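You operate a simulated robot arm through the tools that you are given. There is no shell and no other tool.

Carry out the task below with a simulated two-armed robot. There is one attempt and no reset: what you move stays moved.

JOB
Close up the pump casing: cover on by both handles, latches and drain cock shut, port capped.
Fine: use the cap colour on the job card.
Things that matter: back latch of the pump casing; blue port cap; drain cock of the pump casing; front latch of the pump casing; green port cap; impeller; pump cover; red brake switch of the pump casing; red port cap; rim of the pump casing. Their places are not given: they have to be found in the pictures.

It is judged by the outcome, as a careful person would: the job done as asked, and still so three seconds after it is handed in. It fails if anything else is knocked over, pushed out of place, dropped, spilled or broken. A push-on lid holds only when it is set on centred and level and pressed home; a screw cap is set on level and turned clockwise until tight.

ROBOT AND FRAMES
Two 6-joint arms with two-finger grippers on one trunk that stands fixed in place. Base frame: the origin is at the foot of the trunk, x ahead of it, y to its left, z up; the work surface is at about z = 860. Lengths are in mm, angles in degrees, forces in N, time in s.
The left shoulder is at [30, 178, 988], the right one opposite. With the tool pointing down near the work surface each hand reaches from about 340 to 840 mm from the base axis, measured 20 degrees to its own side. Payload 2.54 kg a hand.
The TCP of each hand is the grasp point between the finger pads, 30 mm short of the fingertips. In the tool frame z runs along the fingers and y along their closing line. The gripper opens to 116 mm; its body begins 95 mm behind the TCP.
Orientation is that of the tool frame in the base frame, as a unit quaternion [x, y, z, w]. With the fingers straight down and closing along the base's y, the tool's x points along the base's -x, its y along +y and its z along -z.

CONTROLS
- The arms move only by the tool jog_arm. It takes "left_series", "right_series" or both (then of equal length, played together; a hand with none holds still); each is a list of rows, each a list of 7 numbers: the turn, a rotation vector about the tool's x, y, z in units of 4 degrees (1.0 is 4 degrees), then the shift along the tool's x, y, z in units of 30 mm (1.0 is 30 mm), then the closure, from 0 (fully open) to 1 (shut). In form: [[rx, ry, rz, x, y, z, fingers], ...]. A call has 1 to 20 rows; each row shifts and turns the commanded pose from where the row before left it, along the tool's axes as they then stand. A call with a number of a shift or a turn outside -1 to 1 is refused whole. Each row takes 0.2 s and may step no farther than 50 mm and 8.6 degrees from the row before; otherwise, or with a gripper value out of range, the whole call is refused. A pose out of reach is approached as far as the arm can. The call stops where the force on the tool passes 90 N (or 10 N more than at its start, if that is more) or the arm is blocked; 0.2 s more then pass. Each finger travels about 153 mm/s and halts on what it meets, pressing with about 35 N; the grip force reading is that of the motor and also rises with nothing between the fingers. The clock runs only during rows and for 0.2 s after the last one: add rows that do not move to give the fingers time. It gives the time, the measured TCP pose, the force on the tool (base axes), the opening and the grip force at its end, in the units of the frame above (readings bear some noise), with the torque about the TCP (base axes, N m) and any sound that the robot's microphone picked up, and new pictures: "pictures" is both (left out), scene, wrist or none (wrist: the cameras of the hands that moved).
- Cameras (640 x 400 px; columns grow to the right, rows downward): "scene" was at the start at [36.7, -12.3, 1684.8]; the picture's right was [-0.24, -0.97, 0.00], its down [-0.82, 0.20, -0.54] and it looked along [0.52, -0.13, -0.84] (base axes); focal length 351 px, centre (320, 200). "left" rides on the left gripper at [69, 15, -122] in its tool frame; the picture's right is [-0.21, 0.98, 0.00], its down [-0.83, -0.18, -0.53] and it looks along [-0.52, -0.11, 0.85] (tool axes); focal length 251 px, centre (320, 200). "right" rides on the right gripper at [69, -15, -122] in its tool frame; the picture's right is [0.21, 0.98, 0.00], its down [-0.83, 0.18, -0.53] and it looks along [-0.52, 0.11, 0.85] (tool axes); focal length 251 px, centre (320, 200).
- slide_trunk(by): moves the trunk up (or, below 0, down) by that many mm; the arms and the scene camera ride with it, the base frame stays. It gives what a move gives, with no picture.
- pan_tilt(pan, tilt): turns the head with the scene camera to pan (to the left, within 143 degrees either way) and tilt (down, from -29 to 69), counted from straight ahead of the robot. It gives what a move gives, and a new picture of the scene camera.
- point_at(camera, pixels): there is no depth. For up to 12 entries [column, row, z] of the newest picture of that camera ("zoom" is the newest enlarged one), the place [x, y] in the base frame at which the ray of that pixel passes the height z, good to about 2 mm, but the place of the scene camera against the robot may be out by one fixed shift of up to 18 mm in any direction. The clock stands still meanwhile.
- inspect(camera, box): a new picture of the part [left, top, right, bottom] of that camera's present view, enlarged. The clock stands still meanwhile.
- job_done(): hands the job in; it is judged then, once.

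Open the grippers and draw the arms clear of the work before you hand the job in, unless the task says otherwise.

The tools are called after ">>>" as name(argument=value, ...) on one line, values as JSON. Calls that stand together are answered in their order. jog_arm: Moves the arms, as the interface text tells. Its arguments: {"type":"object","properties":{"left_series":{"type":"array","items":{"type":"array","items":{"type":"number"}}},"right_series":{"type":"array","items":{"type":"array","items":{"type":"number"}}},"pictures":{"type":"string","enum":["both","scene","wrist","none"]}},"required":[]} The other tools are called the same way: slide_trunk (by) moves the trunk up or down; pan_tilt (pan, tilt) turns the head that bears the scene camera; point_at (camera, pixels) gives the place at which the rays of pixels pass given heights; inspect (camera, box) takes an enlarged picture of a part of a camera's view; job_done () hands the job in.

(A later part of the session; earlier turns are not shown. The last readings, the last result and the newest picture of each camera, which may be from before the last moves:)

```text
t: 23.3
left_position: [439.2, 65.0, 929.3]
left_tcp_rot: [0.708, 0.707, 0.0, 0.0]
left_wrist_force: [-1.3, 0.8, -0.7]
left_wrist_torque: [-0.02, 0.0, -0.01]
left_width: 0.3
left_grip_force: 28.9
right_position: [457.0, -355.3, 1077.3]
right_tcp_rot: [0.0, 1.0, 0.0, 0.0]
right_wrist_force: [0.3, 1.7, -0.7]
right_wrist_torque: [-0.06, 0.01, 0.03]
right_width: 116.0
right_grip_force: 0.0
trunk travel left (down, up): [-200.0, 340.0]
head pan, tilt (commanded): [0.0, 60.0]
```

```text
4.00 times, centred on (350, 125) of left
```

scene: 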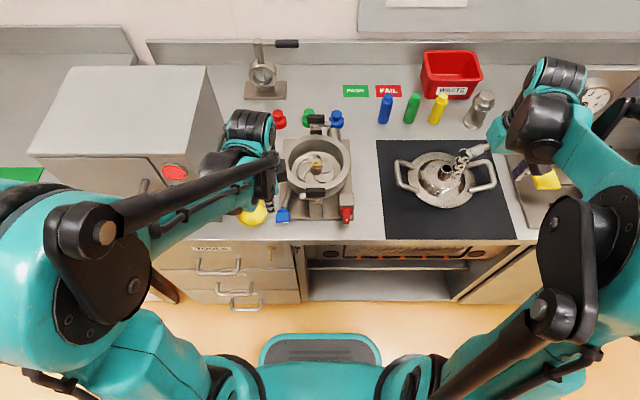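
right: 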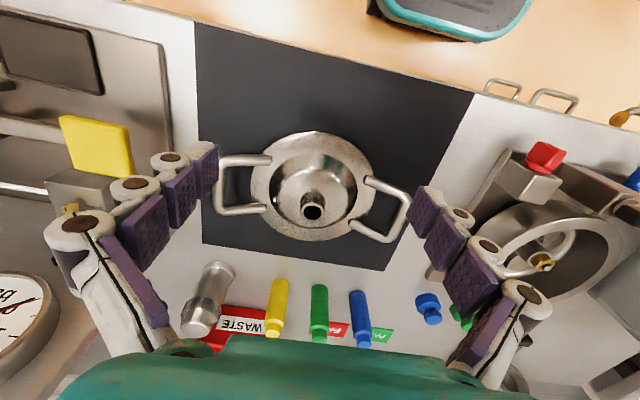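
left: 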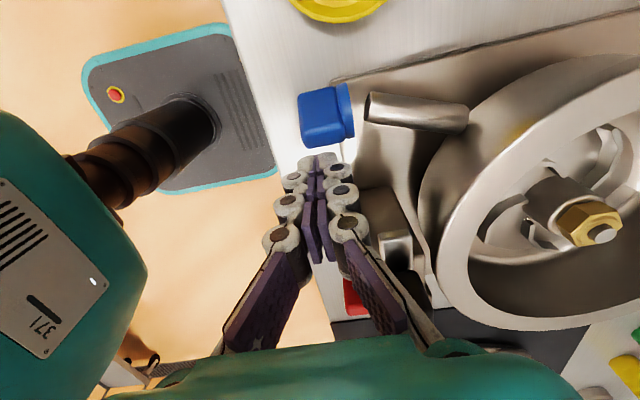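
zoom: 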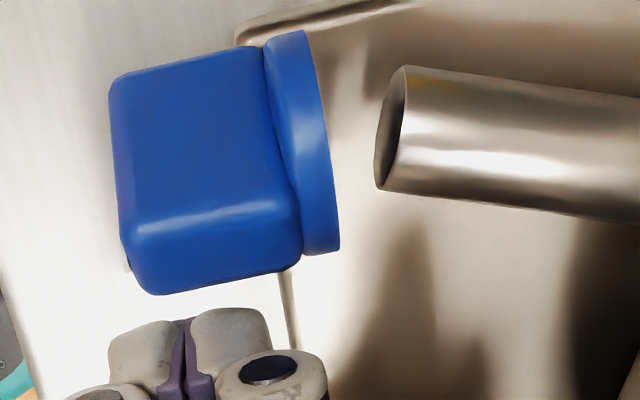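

Clear view: bar upper end just beyond my fingertips. I push toward +y in 4 mm steps.

>>> jog_arm(left_series=[[0, 0, 0, 0.133, 0, 0, 1], [0, 0, 0, 0.133, 0, 0, 1], [0, 0, 0, 0.133, 0, 0, 1], [0, 0, 0, 0.133, 0, 0, 1], [0, 0, 0, 0.133, 0, 0, 1], [0, 0, 0, 0.133, 0, 0, 1]], pictures="wrist")

>>> inspect(camera="left", box=[270, 75, 430, 175])

```text
t: 24.7
left_position: [440.4, 75.5, 929.6]
left_tcp_rot: [0.709, 0.705, -0.004, 0.003]
left_wrist_force: [-3.6, -65.6, -16.0]
left_wrist_torque: [-1.74, -0.17, 0.08]
left_width: 6.1
left_grip_force: 28.0
right_position: [457.6, -362.4, 1075.1]
right_tcp_rot: [0.0, 1.0, 0.003, 0.001]
right_wrist_force: [-0.7, 0.4, -0.7]
right_wrist_torque: [-0.01, 0.03, -0.04]
right_width: 115.8
right_grip_force: 0.1
trunk travel left (down, up): [-200.0, 340.0]
head pan, tilt (commanded): [0.0, 60.0]
```

left: 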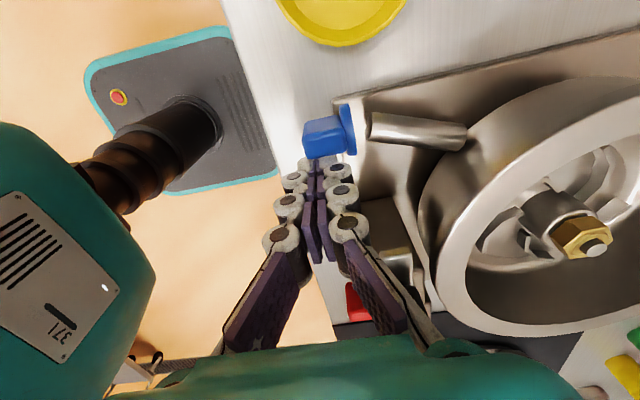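

```text
4.00 times, centred on (350, 125) of left
```

zoom: 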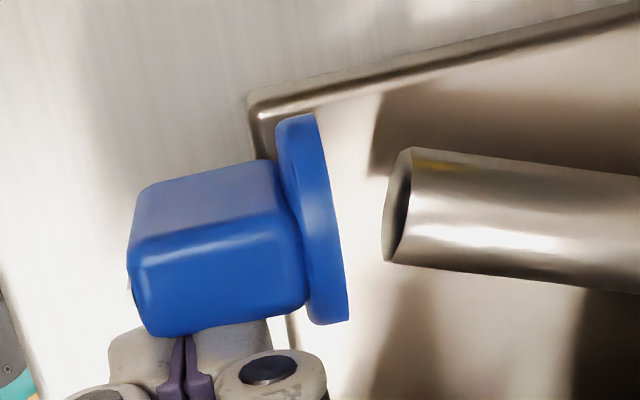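

Force rose to 66 N with the bar now upright - it is at its stop. I back off at once and lift away to look.

>>> jog_arm(left_series=[[0, 0, 0, -0.5, 0, 0, 1], [0, 0, 0, -0.5, 0, 0, 1], [0, 0, 0, 0, 0, -0.9, 1], [0, 0, 0, 0, 0, -1, 1], [0, 0, 0, 0, 0, -1, 1], [0, 0, 0, 0, 0, 0, 1]], pictures="both")

>>> inspect(camera="left", box=[270, 85, 430, 185])

>>> inspect(camera="scene", box=[250, 180, 350, 240])

```text
t: 26.1
left_position: [440.5, 58.6, 1015.3]
left_tcp_rot: [0.707, 0.707, 0.0, 0.0]
left_wrist_force: [0.0, 0.4, -0.5]
left_wrist_torque: [-0.01, 0.01, 0.04]
left_width: 0.0
left_grip_force: 28.8
right_position: [458.4, -354.7, 1077.2]
right_tcp_rot: [0.0, 1.0, 0.0, 0.001]
right_wrist_force: [0.2, -0.1, 0.0]
right_wrist_torque: [0.0, 0.01, -0.02]
right_width: 116.2
right_grip_force: 0.0
trunk travel left (down, up): [-200.0, 340.0]
head pan, tilt (commanded): [0.0, 60.0]
```

scene: 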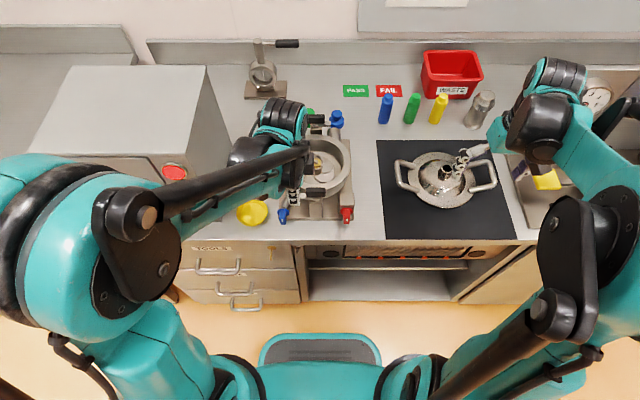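
left: 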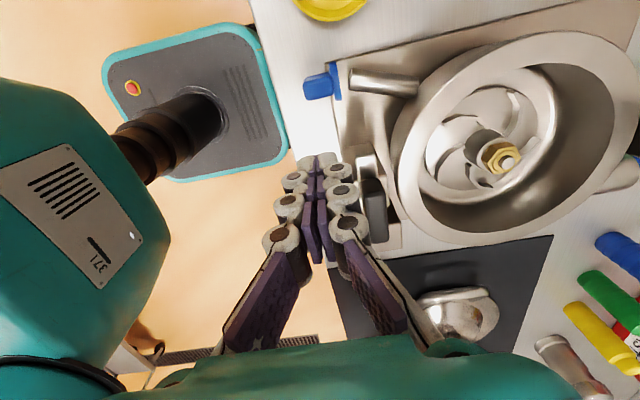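

```text
4.00 times, centred on (350, 135) of left
```

zoom: 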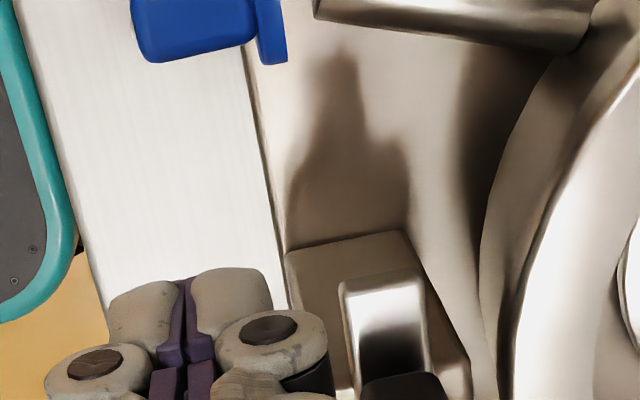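

```text
6.40 times, centred on (300, 210) of scene
```

zoom: 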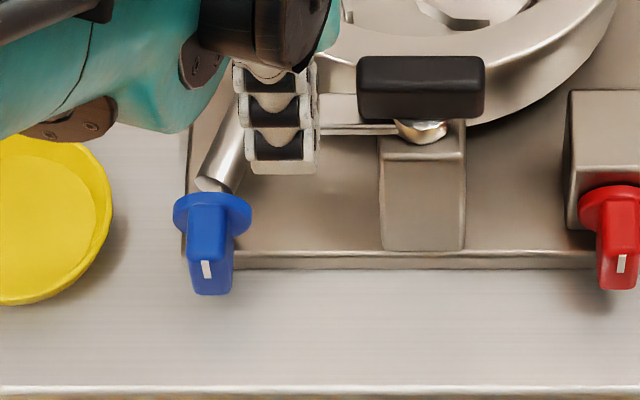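

The cock now stands upright like the SHUT marks (white mark at (206,268) in the zoom). Next the cover: I take rays for its handles, rim and spout in the right and scene cameras.

>>> inspect(camera="right", box=[200, 115, 430, 260])

>>> point_at(camera="zoom", pixels=[[52, 200, 880], [52, 200, 920], [550, 292, 880], [550, 292, 920], [315, 268, 920], [315, 268, 940], [146, 190, 870], [490, 215, 870], [310, 47, 870], [325, 348, 870]])

>>> inspect(camera="scene", box=[380, 130, 510, 230])

```text
2.76 times, centred on (315, 188) of right
```

zoom: 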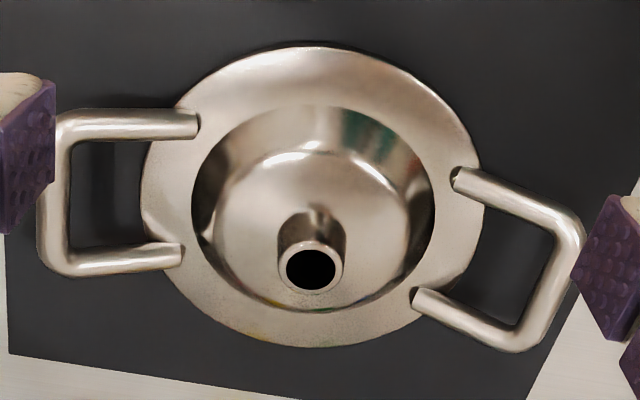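

```text
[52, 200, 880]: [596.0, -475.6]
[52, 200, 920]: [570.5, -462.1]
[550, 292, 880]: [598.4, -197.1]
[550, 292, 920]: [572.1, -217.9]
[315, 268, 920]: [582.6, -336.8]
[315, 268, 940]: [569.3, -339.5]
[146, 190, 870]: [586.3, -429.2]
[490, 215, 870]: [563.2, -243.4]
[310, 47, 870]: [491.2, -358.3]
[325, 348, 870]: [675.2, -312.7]
```

```text
4.00 times, centred on (445, 180) of scene
```

zoom: 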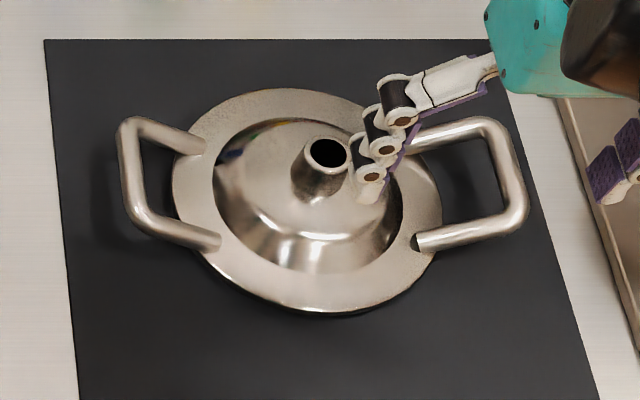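

I take the same handle and rim points in the scene zoom to triangulate heights.

>>> point_at(camera="zoom", pixels=[[130, 178, 880], [130, 178, 920], [508, 170, 880], [508, 170, 920], [327, 153, 920], [327, 153, 940], [172, 190, 870], [443, 200, 870], [285, 88, 870], [320, 310, 870]])

```text
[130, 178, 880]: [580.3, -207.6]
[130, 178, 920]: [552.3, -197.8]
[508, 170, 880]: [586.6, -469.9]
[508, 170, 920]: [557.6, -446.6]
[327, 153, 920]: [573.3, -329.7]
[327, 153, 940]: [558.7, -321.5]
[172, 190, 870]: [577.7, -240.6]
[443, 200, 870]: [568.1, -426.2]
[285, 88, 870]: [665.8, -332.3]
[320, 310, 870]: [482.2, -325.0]
```

The handle heights are uncertain from these two views, so I move the right camera 100 mm to the left for a second baseline, and un-yaw and raise the left hand at the same time.

>>> jog_arm(left_series=[[0, 0, -1, 0, 0, -0.3, 1], [0, 0, -1, 0, 0, -0.3, 1], [0, 0, -1, 0, 0, -0.3, 1], [0, 0, -1, 0, 0, -0.3, 1], [0, 0, -1, 0, 0, -0.3, 0.8], [0, 0, -1, 0, 0, -0.3, 0.6], [0, 0, -1, 0, 0, -0.3, 0.4], [0, 0, -1, 0, 0, -0.3, 0.2], [0, 0, -1, 0, 0, -0.3, 0], [0, 0, -1, 0, 0, -0.3, 0], [0, 0, -1, 0, 0, 0, 0], [0, 0, -1, 0, 0, 0, 0], [0, 0, -1, 0, 0, 0, 0], [0, 0, -1, 0, 0, 0, 0], [0, 0, -1, 0, 0, 0, 0], [0, 0, -1, 0, 0, 0, 0], [0, 0, -1, 0, 0, 0, 0], [0, 0, -1, 0, 0, 0, 0], [0, 0, -1, 0, 0, 0, 0], [0, 0, -1, 0, 0, 0, 0]], right_series=[[0, 0, 0, 0, 0.833, 0, 0], [0, 0, 0, 0, 0.833, 0, 0], [0, 0, 0, 0, 0.833, 0, 0], [0, 0, 0, 0, 0.833, 0, 0], [0, 0, 0, 0, 0, 0, 0], [0, 0, 0, 0, 0, 0, 0], [0, 0, 0, 0, 0, 0, 0], [0, 0, 0, 0, 0, 0, 0], [0, 0, 0, 0, 0, 0, 0], [0, 0, 0, 0, 0, 0, 0], [0, 0, 0, 0, 0, 0, 0], [0, 0, 0, 0, 0, 0, 0], [0, 0, 0, 0, 0, 0, 0], [0, 0, 0, 0, 0, 0, 0], [0, 0, 0, 0, 0, 0, 0], [0, 0, 0, 0, 0, 0, 0], [0, 0, 0, 0, 0, 0, 0], [0, 0, 0, 0, 0, 0, 0], [0, 0, 0, 0, 0, 0, 0], [0, 0, 0, 0, 0, 0, 0]], pictures="both")

>>> inspect(camera="right", box=[80, 80, 380, 280])

```text
t: 30.3
left_position: [440.1, 57.2, 1107.0]
left_tcp_rot: [0.086, 0.996, 0.0, 0.0]
left_wrist_force: [0.9, -0.2, 0.3]
left_wrist_torque: [0.02, 0.04, -0.01]
left_width: 116.0
left_grip_force: 0.0
right_position: [454.4, -255.4, 1079.0]
right_tcp_rot: [0.0, 1.0, 0.0, 0.0]
right_wrist_force: [-0.1, 0.2, 0.5]
right_wrist_torque: [0.01, -0.01, -0.01]
right_width: 115.9
right_grip_force: 0.0
trunk travel left (down, up): [-200.0, 340.0]
head pan, tilt (commanded): [0.0, 60.0]
```

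scene: 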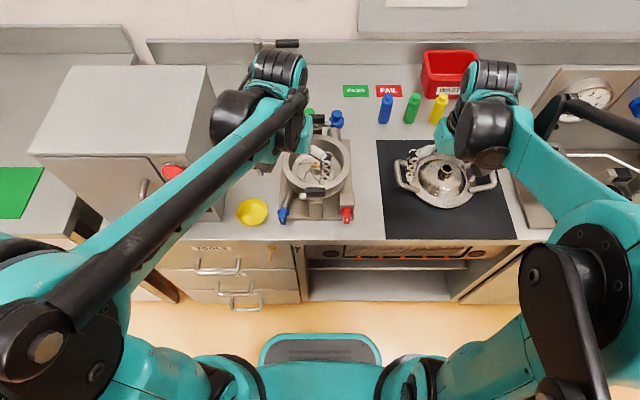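
right: 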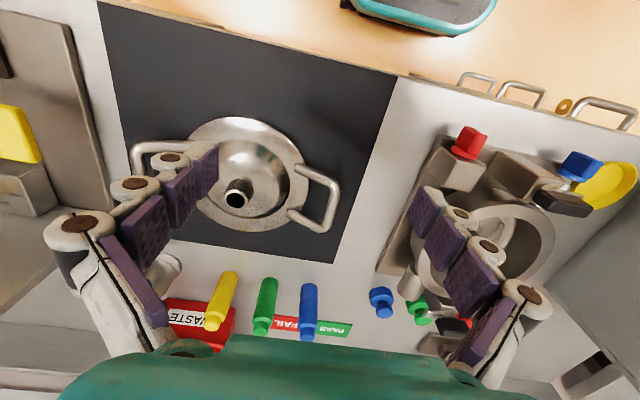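
left: 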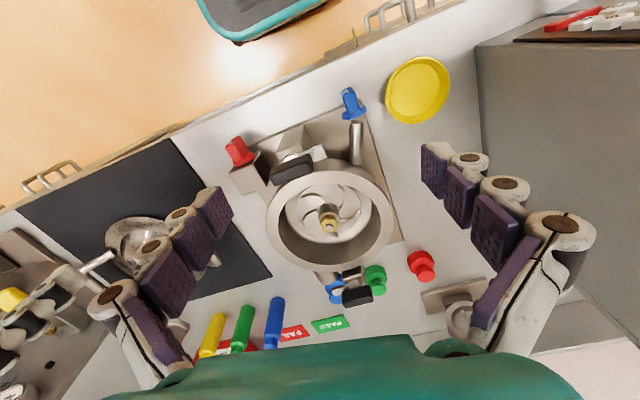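

```text
2.00 times, centred on (230, 180) of right
```

zoom: 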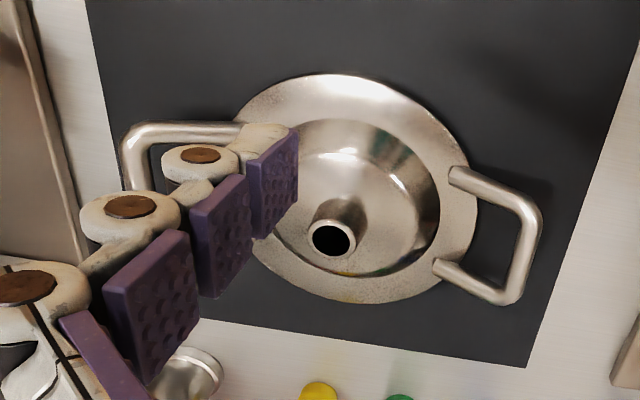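

In this second view the spout is at (333,240) and the +y handle bar at (523,250) of the zoom; I take rays for them, and for casing rim points in the left camera.

>>> point_at(camera="zoom", pixels=[[523, 250, 880], [523, 250, 920], [333, 240, 920], [333, 240, 940], [478, 195, 870], [478, 195, 890], [545, 218, 900], [510, 303, 900], [452, 177, 890], [436, 266, 890]])

>>> inspect(camera="left", box=[250, 130, 410, 290])

```text
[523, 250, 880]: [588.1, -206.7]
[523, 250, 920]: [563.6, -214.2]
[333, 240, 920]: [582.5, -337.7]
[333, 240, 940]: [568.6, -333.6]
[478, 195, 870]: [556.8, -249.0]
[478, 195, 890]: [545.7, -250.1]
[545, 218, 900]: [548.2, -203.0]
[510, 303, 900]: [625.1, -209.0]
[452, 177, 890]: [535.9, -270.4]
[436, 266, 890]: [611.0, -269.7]
```

```text
2.50 times, centred on (330, 210) of left
```

zoom: 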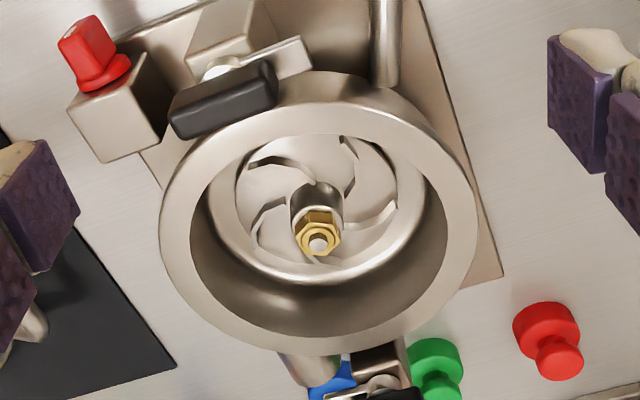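

Triangulated: cover centre ≈(579,-338), flange z≈887, handle bars at y≈-212/-466 and z≈909, spout top z≈923. Now casing rim rays in the left camera (zoom: left edge (160,230), right (478,225), top (325,98), bottom (318,356)).

>>> point_at(camera="zoom", pixels=[[160, 230, 940], [160, 230, 960], [478, 225, 940], [478, 225, 960], [318, 356, 940], [318, 356, 960], [318, 242, 920], [318, 242, 940], [190, 240, 950], [452, 238, 950], [222, 98, 960], [547, 340, 880]])

```text
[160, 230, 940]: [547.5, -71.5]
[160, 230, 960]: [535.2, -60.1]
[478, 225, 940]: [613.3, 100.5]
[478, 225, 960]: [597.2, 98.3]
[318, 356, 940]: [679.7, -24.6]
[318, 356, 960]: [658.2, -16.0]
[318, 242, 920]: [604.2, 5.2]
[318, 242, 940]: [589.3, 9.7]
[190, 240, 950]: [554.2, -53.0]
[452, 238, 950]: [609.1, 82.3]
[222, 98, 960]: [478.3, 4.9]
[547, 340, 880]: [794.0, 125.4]
```

The stud in the casing triangulates to (592,11.5,936), rim z≈925; the cover's spout to (581,-337,923). So the cover must go about +12 in x and +349 in y. I move both hands to pre-grasp points above the two handles.

>>> jog_arm(left_series=[[0, 0, -0.82, 0, 0, 0, 0.3], [0, 0, -0.82, 0, 0, 0, 0.5], [0, 0, -0.83, 0, 0, 0, 0.57], [0, 0, 0, -0.467, -0.897, 0.357, 0.57], [0, 0, 0, -0.467, -0.897, 0.357, 0.57], [0, 0, 0, -0.467, -0.897, 0.357, 0.57], [0, 0, 0, -0.467, -0.897, 0.357, 0.57], [0, 0, 0, -0.467, -0.897, 0.357, 0.57], [0, 0, 0, -0.467, -0.897, 0.357, 0.57], [0, 0, 0, -0.467, -0.897, 0.357, 0.57], [0, 0, 0, -0.467, -0.897, 0.357, 0.57], [0, 0, 0, -0.467, -0.897, 0.357, 0.57], [0, 0, 0, -0.467, -0.897, 0.357, 0.57], [0, 0, 0, 0, 0, 0, 0.57]], right_series=[[0, 0, 0, 0, -0.7, 0, 0.3], [0, 0, 0, 0, -0.7, 0, 0.5], [0, 0, 0, 0, -0.7, 0, 0.57], [0, 0, 0, -0.42, -0.5, 0.263, 0.57], [0, 0, 0, -0.42, -0.5, 0.263, 0.57], [0, 0, 0, -0.42, -0.5, 0.263, 0.57], [0, 0, 0, -0.42, -0.5, 0.263, 0.57], [0, 0, 0, -0.42, -0.5, 0.263, 0.57], [0, 0, 0, -0.42, -0.5, 0.263, 0.57], [0, 0, 0, -0.42, -0.5, 0.263, 0.57], [0, 0, 0, -0.42, -0.5, 0.263, 0.57], [0, 0, 0, -0.42, -0.5, 0.263, 0.57], [0, 0, 0, -0.42, -0.4, 0.263, 0.57], [0, 0, 0, 0, 0, 0, 0.57]], pictures="both")

```text
t: 33.3
left_position: [580.0, -211.0, 999.8]
left_tcp_rot: [0.001, 1.0, 0.001, 0.001]
left_wrist_force: [-0.5, 0.9, 0.8]
left_wrist_torque: [-0.03, -0.01, 0.01]
left_width: 50.1
left_grip_force: 0.0
right_position: [582.8, -465.0, 1001.5]
right_tcp_rot: [0.0, 1.0, 0.0, 0.0]
right_wrist_force: [0.1, 0.1, 0.1]
right_wrist_torque: [-0.04, 0.0, -0.05]
right_width: 50.1
right_grip_force: 0.0
trunk travel left (down, up): [-200.0, 340.0]
head pan, tilt (commanded): [0.0, 60.0]
```

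scene: 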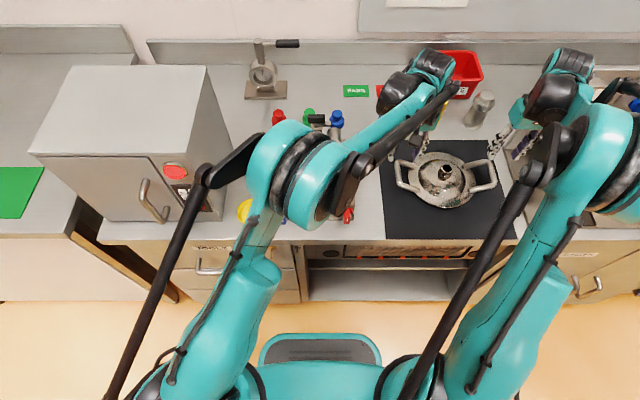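
right: 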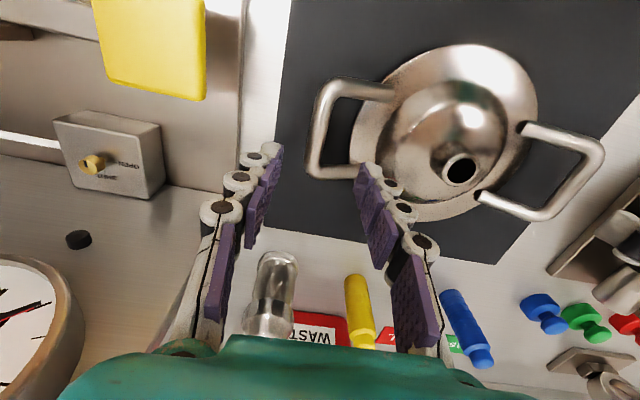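
left: 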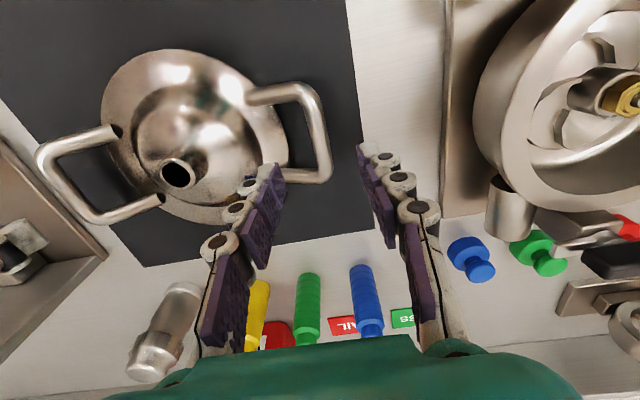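

Both handles are in view; I enlarge each handle to pick precise points.

>>> inspect(camera="left", box=[90, 40, 350, 240])

>>> point_at(camera="left", pixels=[[177, 173, 913], [177, 173, 933], [310, 100, 900], [310, 100, 920], [322, 165, 900], [322, 165, 920]])

>>> inspect(camera="right", box=[290, 30, 620, 230])

>>> point_at(camera="right", pixels=[[461, 170, 913], [461, 170, 933], [326, 100, 900], [326, 100, 920], [316, 160, 900], [316, 160, 920]])

```text
2.00 times, centred on (220, 140) of left
```

zoom: 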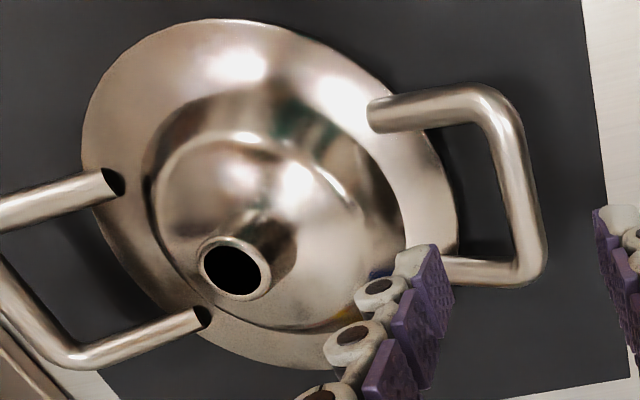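

```text
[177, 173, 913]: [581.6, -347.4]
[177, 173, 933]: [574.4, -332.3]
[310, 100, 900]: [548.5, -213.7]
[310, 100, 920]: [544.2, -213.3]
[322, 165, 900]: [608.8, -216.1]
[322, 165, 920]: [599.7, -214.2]
```

```text
1.94 times, centred on (455, 130) of right
```

zoom: 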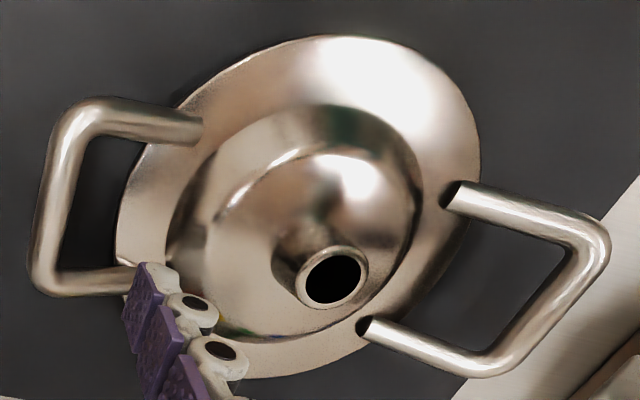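

```text
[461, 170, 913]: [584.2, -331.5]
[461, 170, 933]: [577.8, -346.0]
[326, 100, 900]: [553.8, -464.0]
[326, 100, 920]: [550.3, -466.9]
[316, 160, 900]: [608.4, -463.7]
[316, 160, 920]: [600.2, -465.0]
```

Spout now at (579.3,-339.3,923.7); handle bars at y≈-214.4 and -464.8. I centre the left hand by -3.4 mm, narrow both grippers to 34 mm, and lower to just above the bars.

>>> jog_arm(left_series=[[0, 0, 0, 0, -0.113, 0, 0.707], [0, 0, 0, 0, 0, 0.75, 0.707], [0, 0, 0, 0, 0, 0.75, 0.707], [0, 0, 0, 0, 0, 0.5, 0.707], [0, 0, 0, 0, 0, 0, 0.707]], right_series=[[0, 0, 0, 0.05, 0, 0, 0.707], [0, 0, 0, 0, 0, 0.75, 0.707], [0, 0, 0, 0, 0, 0.75, 0.707], [0, 0, 0, 0, 0, 0.5, 0.707], [0, 0, 0, 0, 0, 0, 0.707]], pictures="both")

>>> inspect(camera="left", box=[200, 60, 420, 260])

>>> inspect(camera="right", box=[220, 60, 440, 260])

```text
t: 34.5
left_position: [580.7, -213.2, 938.8]
left_tcp_rot: [0.0, 1.0, 0.0, 0.0]
left_wrist_force: [0.7, -1.2, 0.8]
left_wrist_torque: [0.01, -0.01, 0.01]
left_width: 34.0
left_grip_force: 0.1
right_position: [580.6, -465.9, 939.6]
right_tcp_rot: [0.001, 1.0, 0.001, 0.001]
right_wrist_force: [0.6, 0.4, 0.2]
right_wrist_torque: [0.02, 0.0, 0.02]
right_width: 34.1
right_grip_force: 0.0
trunk travel left (down, up): [-200.0, 340.0]
head pan, tilt (commanded): [0.0, 60.0]
```

scene: 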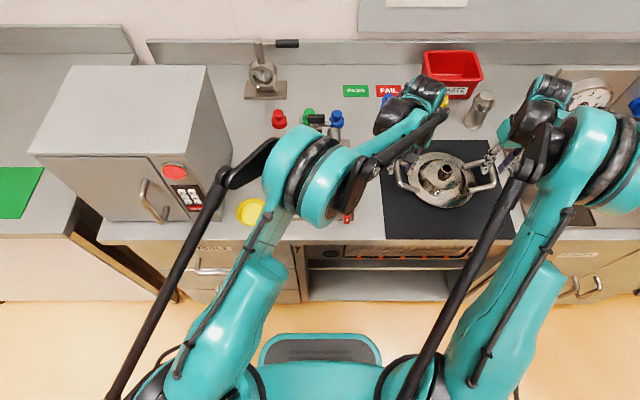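
right: 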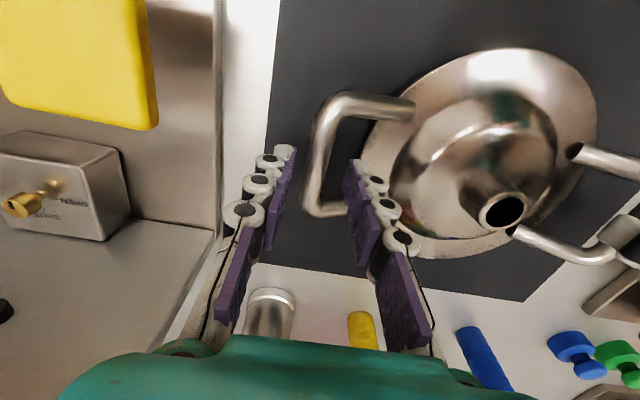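
left: 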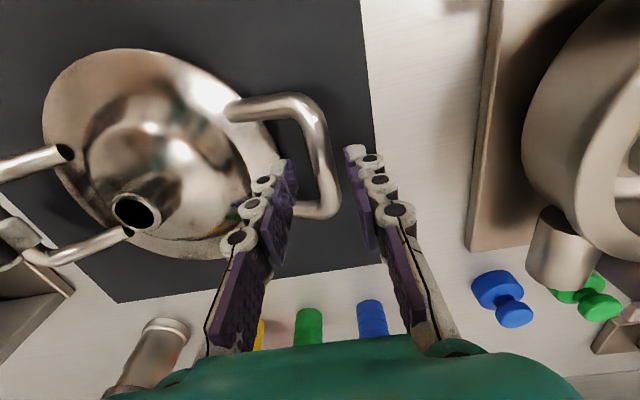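

```text
2.00 times, centred on (310, 160) of left
```

zoom: 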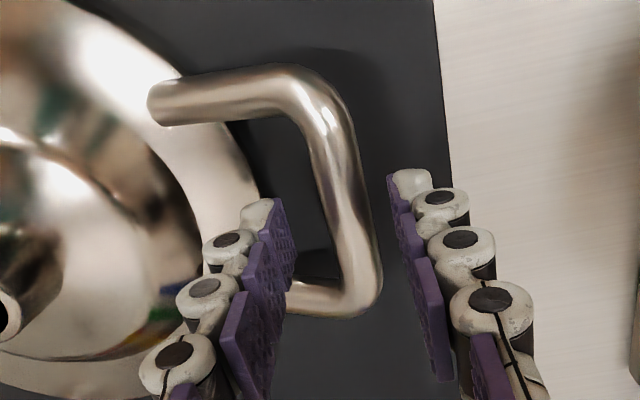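

```text
2.00 times, centred on (330, 160) of right
```

zoom: 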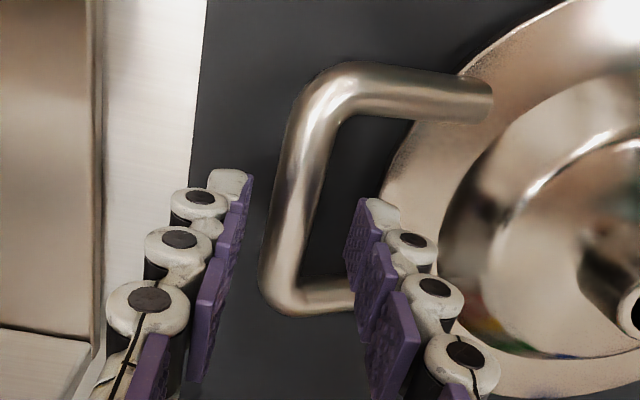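

Both bars lie between the open fingers. I lower 22 mm more so that the bars sit deep in the pads.

>>> jog_arm(left_series=[[0, 0, 0, 0, 0, 0.37, 0.707], [0, 0, 0, 0, 0, 0.37, 0.707], [0, 0, 0, 0, 0, 0, 0.707]], right_series=[[0, 0, 0, 0, 0, 0.37, 0.707], [0, 0, 0, 0, 0, 0.37, 0.707], [0, 0, 0, 0, 0, 0, 0.707]], pictures="wrist")

>>> inspect(camera="left", box=[200, 60, 420, 260])

>>> inspect(camera="right", box=[220, 60, 440, 260])

```text
t: 35.3
left_position: [581.0, -215.2, 918.1]
left_tcp_rot: [0.001, 1.0, 0.0, 0.0]
left_wrist_force: [-0.1, -0.4, 0.1]
left_wrist_torque: [0.01, 0.02, 0.02]
left_width: 33.9
left_grip_force: 0.0
right_position: [580.7, -465.6, 918.4]
right_tcp_rot: [0.0, 1.0, 0.0, 0.001]
right_wrist_force: [-0.2, 0.2, 0.5]
right_wrist_torque: [0.0, 0.0, 0.02]
right_width: 34.1
right_grip_force: 0.0
trunk travel left (down, up): [-200.0, 340.0]
head pan, tilt (commanded): [0.0, 60.0]
```

right: 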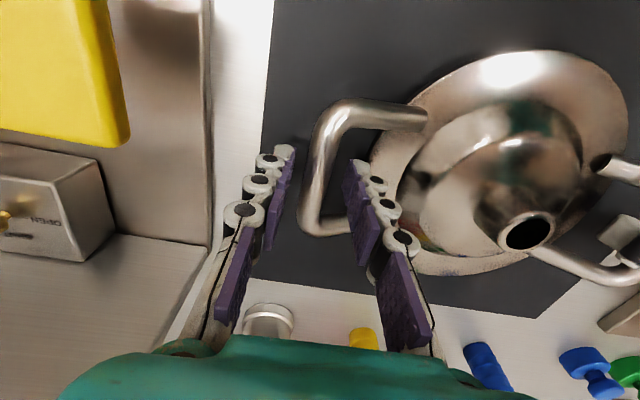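
left: 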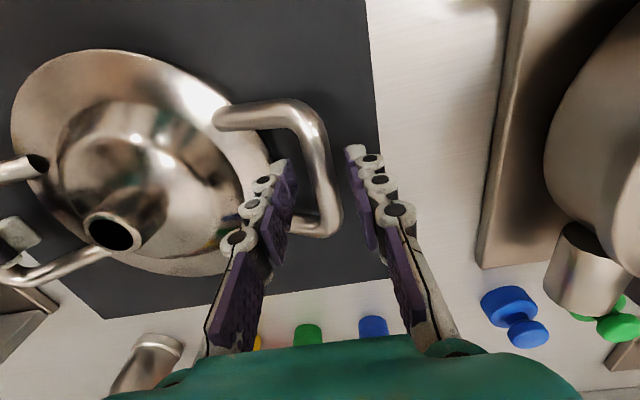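

```text
2.00 times, centred on (310, 160) of left
```

zoom: 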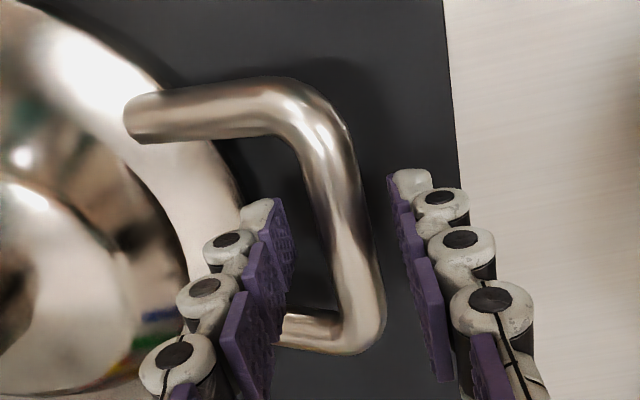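

```text
2.00 times, centred on (330, 160) of right
```

zoom: 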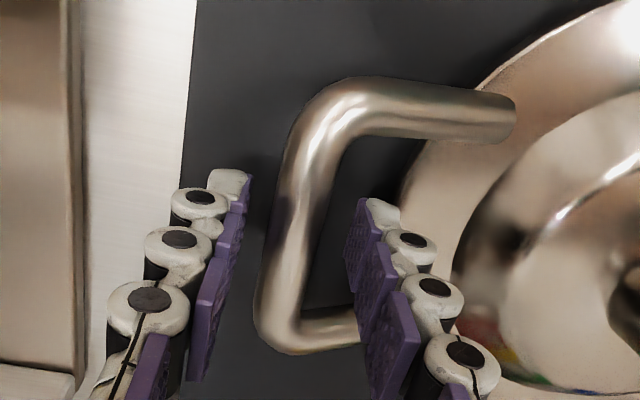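

The bars sit between the pads at tip-pad height. I close both grippers and hold.

>>> jog_arm(left_series=[[0, 0, 0, 0, 0, 0, 0.85], [0, 0, 0, 0, 0, 0, 1], [0, 0, 0, 0, 0, 0, 1], [0, 0, 0, 0, 0, 0, 1]], right_series=[[0, 0, 0, 0, 0, 0, 0.85], [0, 0, 0, 0, 0, 0, 1], [0, 0, 0, 0, 0, 0, 1], [0, 0, 0, 0, 0, 0, 1]], pictures="wrist")

```text
t: 36.3
left_position: [583.2, -213.1, 917.0]
left_tcp_rot: [0.0, 1.0, 0.001, 0.0]
left_wrist_force: [-1.8, 33.0, 0.3]
left_wrist_torque: [0.35, 0.32, -0.12]
left_width: 14.5
left_grip_force: 35.2
right_position: [579.8, -468.0, 917.1]
right_tcp_rot: [0.001, 1.0, -0.002, 0.0]
right_wrist_force: [0.7, -31.0, 0.6]
right_wrist_torque: [-0.4, -0.38, -0.08]
right_width: 14.7
right_grip_force: 35.0
trunk travel left (down, up): [-200.0, 340.0]
head pan, tilt (commanded): [0.0, 60.0]
```

right: 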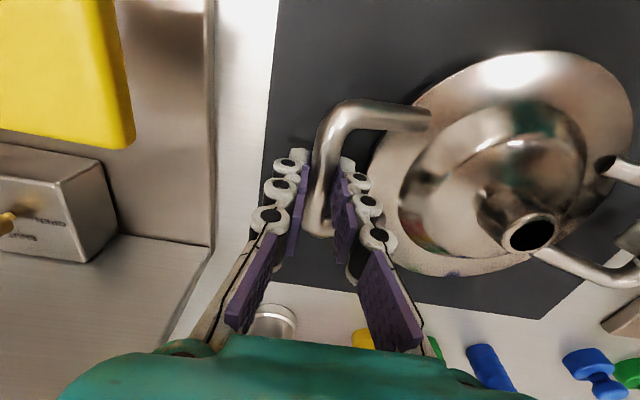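
left: 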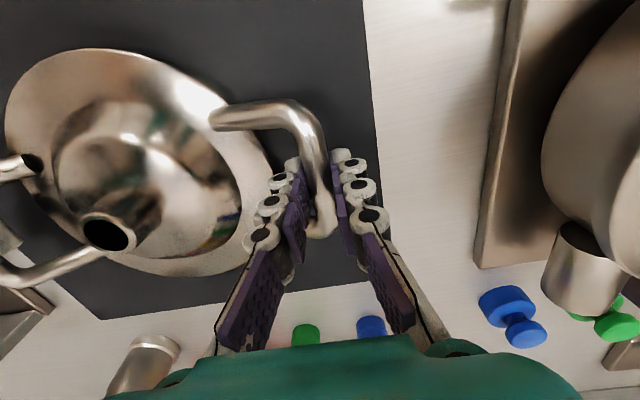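

Both bars are held (width 14.6). The hands are being squeezed apart by ~32 N, so I relax each hand 2.2 mm outward before lifting.

>>> jog_arm(left_series=[[0, 0, 0, 0, 0.073, 0, 1], [0, 0, 0, 0, 0, 0, 1], [0, 0, 0, 0, 0, 0, 1]], right_series=[[0, 0, 0, 0, -0.073, 0, 1], [0, 0, 0, 0, 0, 0, 1], [0, 0, 0, 0, 0, 0, 1]], pictures="none")

```text
t: 37.1
left_position: [581.8, -212.4, 917.0]
left_tcp_rot: [0.0, 1.0, 0.0, 0.001]
left_wrist_force: [5.4, 21.8, 3.6]
left_wrist_torque: [0.24, -0.31, 0.16]
left_width: 14.6
left_grip_force: 34.8
right_position: [581.8, -469.0, 917.6]
right_tcp_rot: [-0.001, 1.0, 0.0, -0.001]
right_wrist_force: [-0.1, -20.4, -0.8]
right_wrist_torque: [-0.21, 0.32, 0.08]
right_width: 14.7
right_grip_force: 35.1
trunk travel left (down, up): [-200.0, 340.0]
head pan, tilt (commanded): [0.0, 60.0]
```

The squeeze fell to 21 N; I relax a further 3 mm on each side.

>>> jog_arm(left_series=[[0, 0, 0, 0, 0.1, 0, 1], [0, 0, 0, 0, 0, 0, 1], [0, 0, 0, 0, 0, 0, 1]], right_series=[[0, 0, 0, 0, -0.1, 0, 1], [0, 0, 0, 0, 0, 0, 1], [0, 0, 0, 0, 0, 0, 1]], pictures="none")

```text
t: 37.9
left_position: [580.6, -212.3, 918.1]
left_tcp_rot: [0.002, 1.0, -0.003, 0.0]
left_wrist_force: [11.9, -19.3, 6.5]
left_wrist_torque: [-0.18, -0.71, 0.52]
left_width: 14.5
left_grip_force: 35.2
right_position: [583.5, -467.9, 917.7]
right_tcp_rot: [-0.001, 1.0, 0.003, -0.001]
right_wrist_force: [-1.0, 22.2, 0.3]
right_wrist_torque: [0.32, 0.47, 0.3]
right_width: 14.7
right_grip_force: 34.7
trunk travel left (down, up): [-200.0, 340.0]
head pan, tilt (commanded): [0.0, 60.0]
```

Now it is slightly pulled instead (about 20 N); I go back 1.4 mm on each side to balance it.

>>> jog_arm(left_series=[[0, 0, 0, 0, -0.047, 0, 1], [0, 0, 0, 0, 0, 0, 1], [0, 0, 0, 0, 0, 0, 1]], right_series=[[0, 0, 0, 0, 0.047, 0, 1], [0, 0, 0, 0, 0, 0, 1], [0, 0, 0, 0, 0, 0, 1]], pictures="none")

```text
t: 38.7
left_position: [581.2, -212.9, 916.7]
left_tcp_rot: [0.002, 1.0, -0.002, -0.001]
left_wrist_force: [12.8, -27.1, 9.5]
left_wrist_torque: [-0.36, 0.19, 0.48]
left_width: 14.4
left_grip_force: 35.4
right_position: [582.2, -468.4, 916.7]
right_tcp_rot: [-0.001, 1.0, 0.001, 0.0]
right_wrist_force: [4.8, 29.3, 5.3]
right_wrist_torque: [0.35, 0.2, 0.27]
right_width: 14.5
right_grip_force: 35.3
trunk travel left (down, up): [-200.0, 340.0]
head pan, tilt (commanded): [0.0, 60.0]
```

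The actual handle spacing reads about 255.6 mm while 258 is commanded, so I bring each hand in another 1.25 mm and let it settle.

>>> jog_arm(left_series=[[0, 0, 0, 0, -0.042, 0, 1], [0, 0, 0, 0, 0, 0, 1], [0, 0, 0, 0, 0, 0, 1], [0, 0, 0, 0, 0, 0, 1], [0, 0, 0, 0, 0, 0, 1]], right_series=[[0, 0, 0, 0, 0.042, 0, 1], [0, 0, 0, 0, 0, 0, 1], [0, 0, 0, 0, 0, 0, 1], [0, 0, 0, 0, 0, 0, 1], [0, 0, 0, 0, 0, 0, 1]], pictures="none")

```text
t: 39.9
left_position: [580.4, -211.3, 915.7]
left_tcp_rot: [0.0, 1.0, -0.001, 0.0]
left_wrist_force: [10.4, -17.6, 4.2]
left_wrist_torque: [-0.19, -0.46, 0.39]
left_width: 14.5
left_grip_force: 35.3
right_position: [583.3, -467.5, 918.7]
right_tcp_rot: [0.0, 1.0, -0.001, 0.0]
right_wrist_force: [15.9, 11.2, 22.4]
right_wrist_torque: [0.16, -0.56, 0.33]
right_width: 15.0
right_grip_force: 35.5
trunk travel left (down, up): [-200.0, 340.0]
head pan, tilt (commanded): [0.0, 60.0]
```

Forces are moderate now. I lift both hands 9 mm slowly to test the grip and level.

>>> jog_arm(left_series=[[0, 0, 0, 0, -0.02, -0.1, 1], [0, 0, 0, 0, 0, -0.1, 1], [0, 0, 0, 0, 0, -0.1, 1], [0, 0, 0, 0, 0, 0, 1], [0, 0, 0, 0, 0, 0, 1]], right_series=[[0, 0, 0, 0, 0.02, -0.1, 1], [0, 0, 0, 0, 0, -0.1, 1], [0, 0, 0, 0, 0, -0.1, 1], [0, 0, 0, 0, 0, 0, 1], [0, 0, 0, 0, 0, 0, 1]], pictures="both")

```text
t: 41.1
left_position: [580.3, -213.2, 925.5]
left_tcp_rot: [0.001, 1.0, 0.001, 0.0]
left_wrist_force: [2.3, -1.1, -4.4]
left_wrist_torque: [-0.01, -0.38, 0.26]
left_width: 14.7
left_grip_force: 35.0
right_position: [581.9, -469.1, 925.9]
right_tcp_rot: [0.0, 1.0, -0.001, -0.001]
right_wrist_force: [-1.3, 2.4, -4.4]
right_wrist_torque: [0.0, 0.38, 0.2]
right_width: 14.7
right_grip_force: 35.4
trunk travel left (down, up): [-200.0, 340.0]
head pan, tilt (commanded): [0.0, 60.0]
```

scene: 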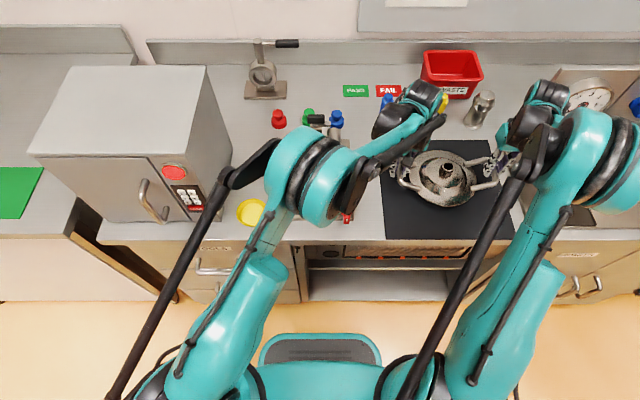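
right: 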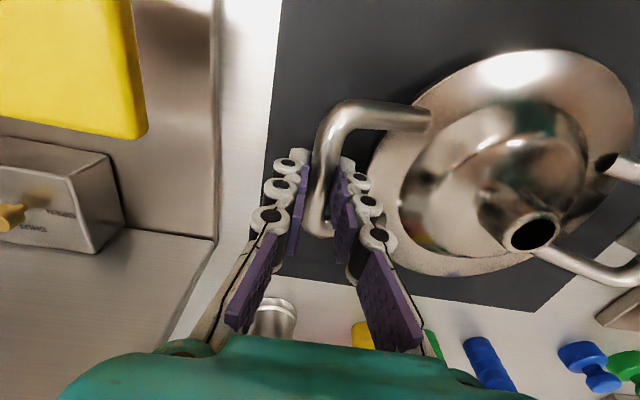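
left: 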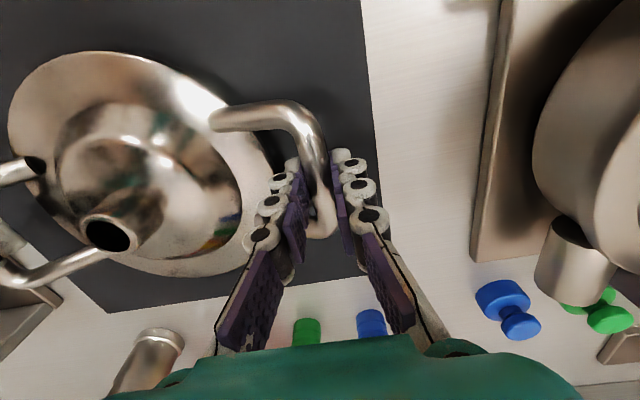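

The cover is off the mat, each hand bearing about 4.4 N, well balanced. I lift 120 mm more.

>>> jog_arm(left_series=[[0, 0, 0, 0, 0, -0.4, 1], [0, 0, 0, 0, 0, -0.7, 1], [0, 0, 0, 0, 0, -0.8, 1], [0, 0, 0, 0, 0, -0.8, 1], [0, 0, 0, 0, 0, -0.8, 1], [0, 0, 0, 0, 0, -0.5, 1], [0, 0, 0, 0, 0, 0, 1]], right_series=[[0, 0, 0, 0, 0, -0.4, 1], [0, 0, 0, 0, 0, -0.7, 1], [0, 0, 0, 0, 0, -0.8, 1], [0, 0, 0, 0, 0, -0.8, 1], [0, 0, 0, 0, 0, -0.8, 1], [0, 0, 0, 0, 0, -0.5, 1], [0, 0, 0, 0, 0, 0, 1]], pictures="both")

```text
t: 42.7
left_position: [580.8, -213.4, 1044.0]
left_tcp_rot: [0.001, 1.0, 0.0, -0.001]
left_wrist_force: [0.8, 20.9, -4.4]
left_wrist_torque: [0.27, -0.06, 0.14]
left_width: 14.7
left_grip_force: 35.3
right_position: [580.8, -469.8, 1046.2]
right_tcp_rot: [0.0, 1.0, 0.0, -0.001]
right_wrist_force: [-1.2, -20.9, -4.5]
right_wrist_torque: [-0.26, -0.03, 0.16]
right_width: 14.8
right_grip_force: 34.9
trunk travel left (down, up): [-200.0, 340.0]
head pan, tilt (commanded): [0.0, 60.0]
```

scene: 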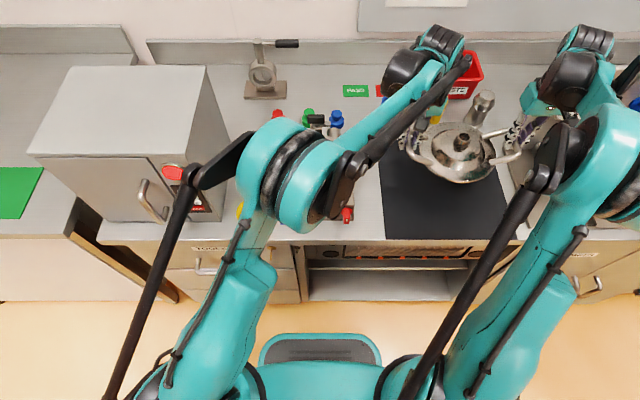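
right: 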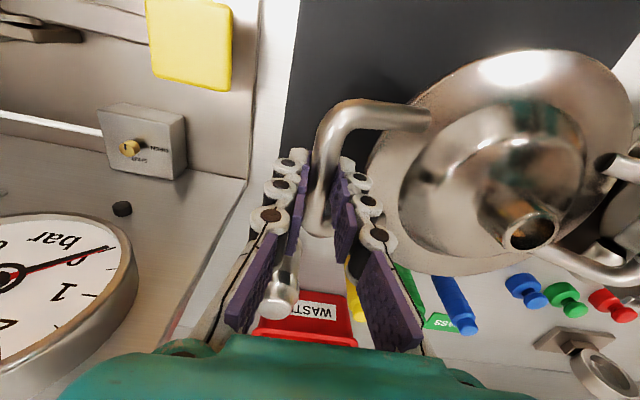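
left: 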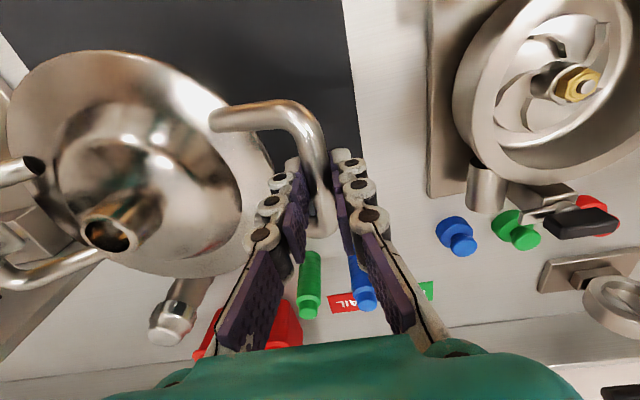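

The cover hangs level at z≈1045 and the casing's stud shows at (588,87) in the left picture. I take spout and stud places from the wrist cameras.

>>> inspect(camera="left", box=[40, 160, 200, 280])

>>> inspect(camera="left", box=[440, 0, 640, 250])

>>> point_at(camera="left", pixels=[[110, 236, 1042], [110, 236, 1062], [589, 87, 936], [589, 87, 926]])

>>> point_at(camera="right", pixels=[[530, 232, 1042], [530, 232, 1062]])

```text
3.33 times, centred on (120, 220) of left
```

zoom: 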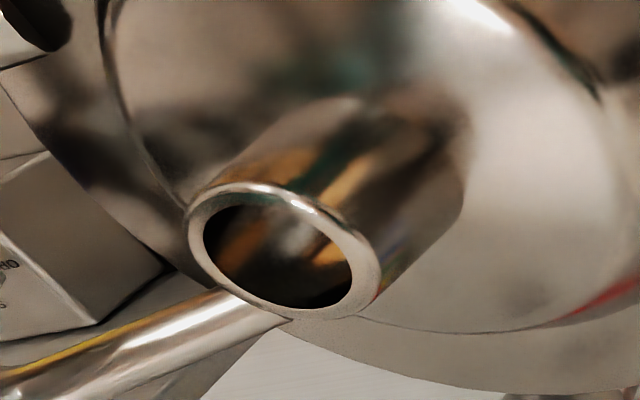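

```text
1.60 times, centred on (540, 125) of left
```

zoom: 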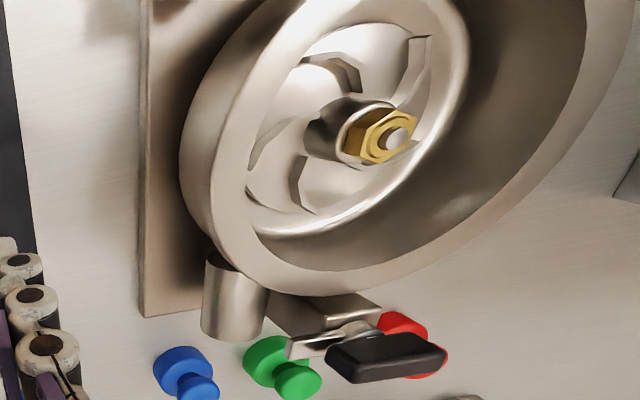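

```text
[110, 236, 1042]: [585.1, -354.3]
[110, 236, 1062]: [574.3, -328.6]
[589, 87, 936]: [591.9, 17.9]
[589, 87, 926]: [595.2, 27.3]
```

```text
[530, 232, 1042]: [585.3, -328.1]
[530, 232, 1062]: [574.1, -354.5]
```

Spout triangulates to (579.7,-341.3,1052) and the stud, combining four views, to about (590.4,12.3,938). Before moving left I check the clearance to the grey box on the left in the scene picture.

>>> point_at(camera="scene", pixels=[[222, 216, 860], [232, 152, 860], [206, 66, 1100], [206, 66, 1150], [190, 165, 1100], [252, 200, 870]])

>>> inspect(camera="scene", box=[20, 50, 280, 260])

```text
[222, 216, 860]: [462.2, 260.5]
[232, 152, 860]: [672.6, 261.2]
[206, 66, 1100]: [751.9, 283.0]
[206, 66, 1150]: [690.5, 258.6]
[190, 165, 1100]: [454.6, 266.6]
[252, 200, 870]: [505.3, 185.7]
```

```text
1.90 times, centred on (150, 155) of scene
```

zoom: 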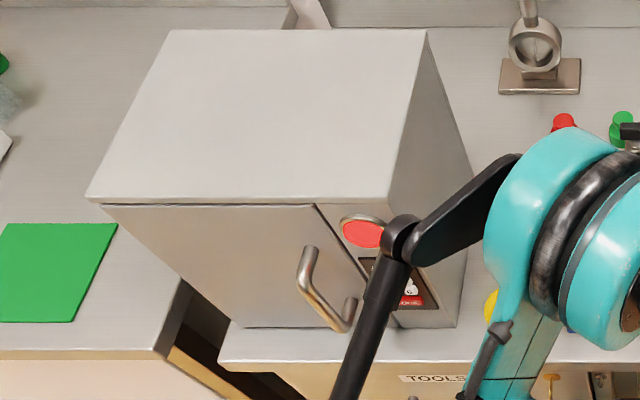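

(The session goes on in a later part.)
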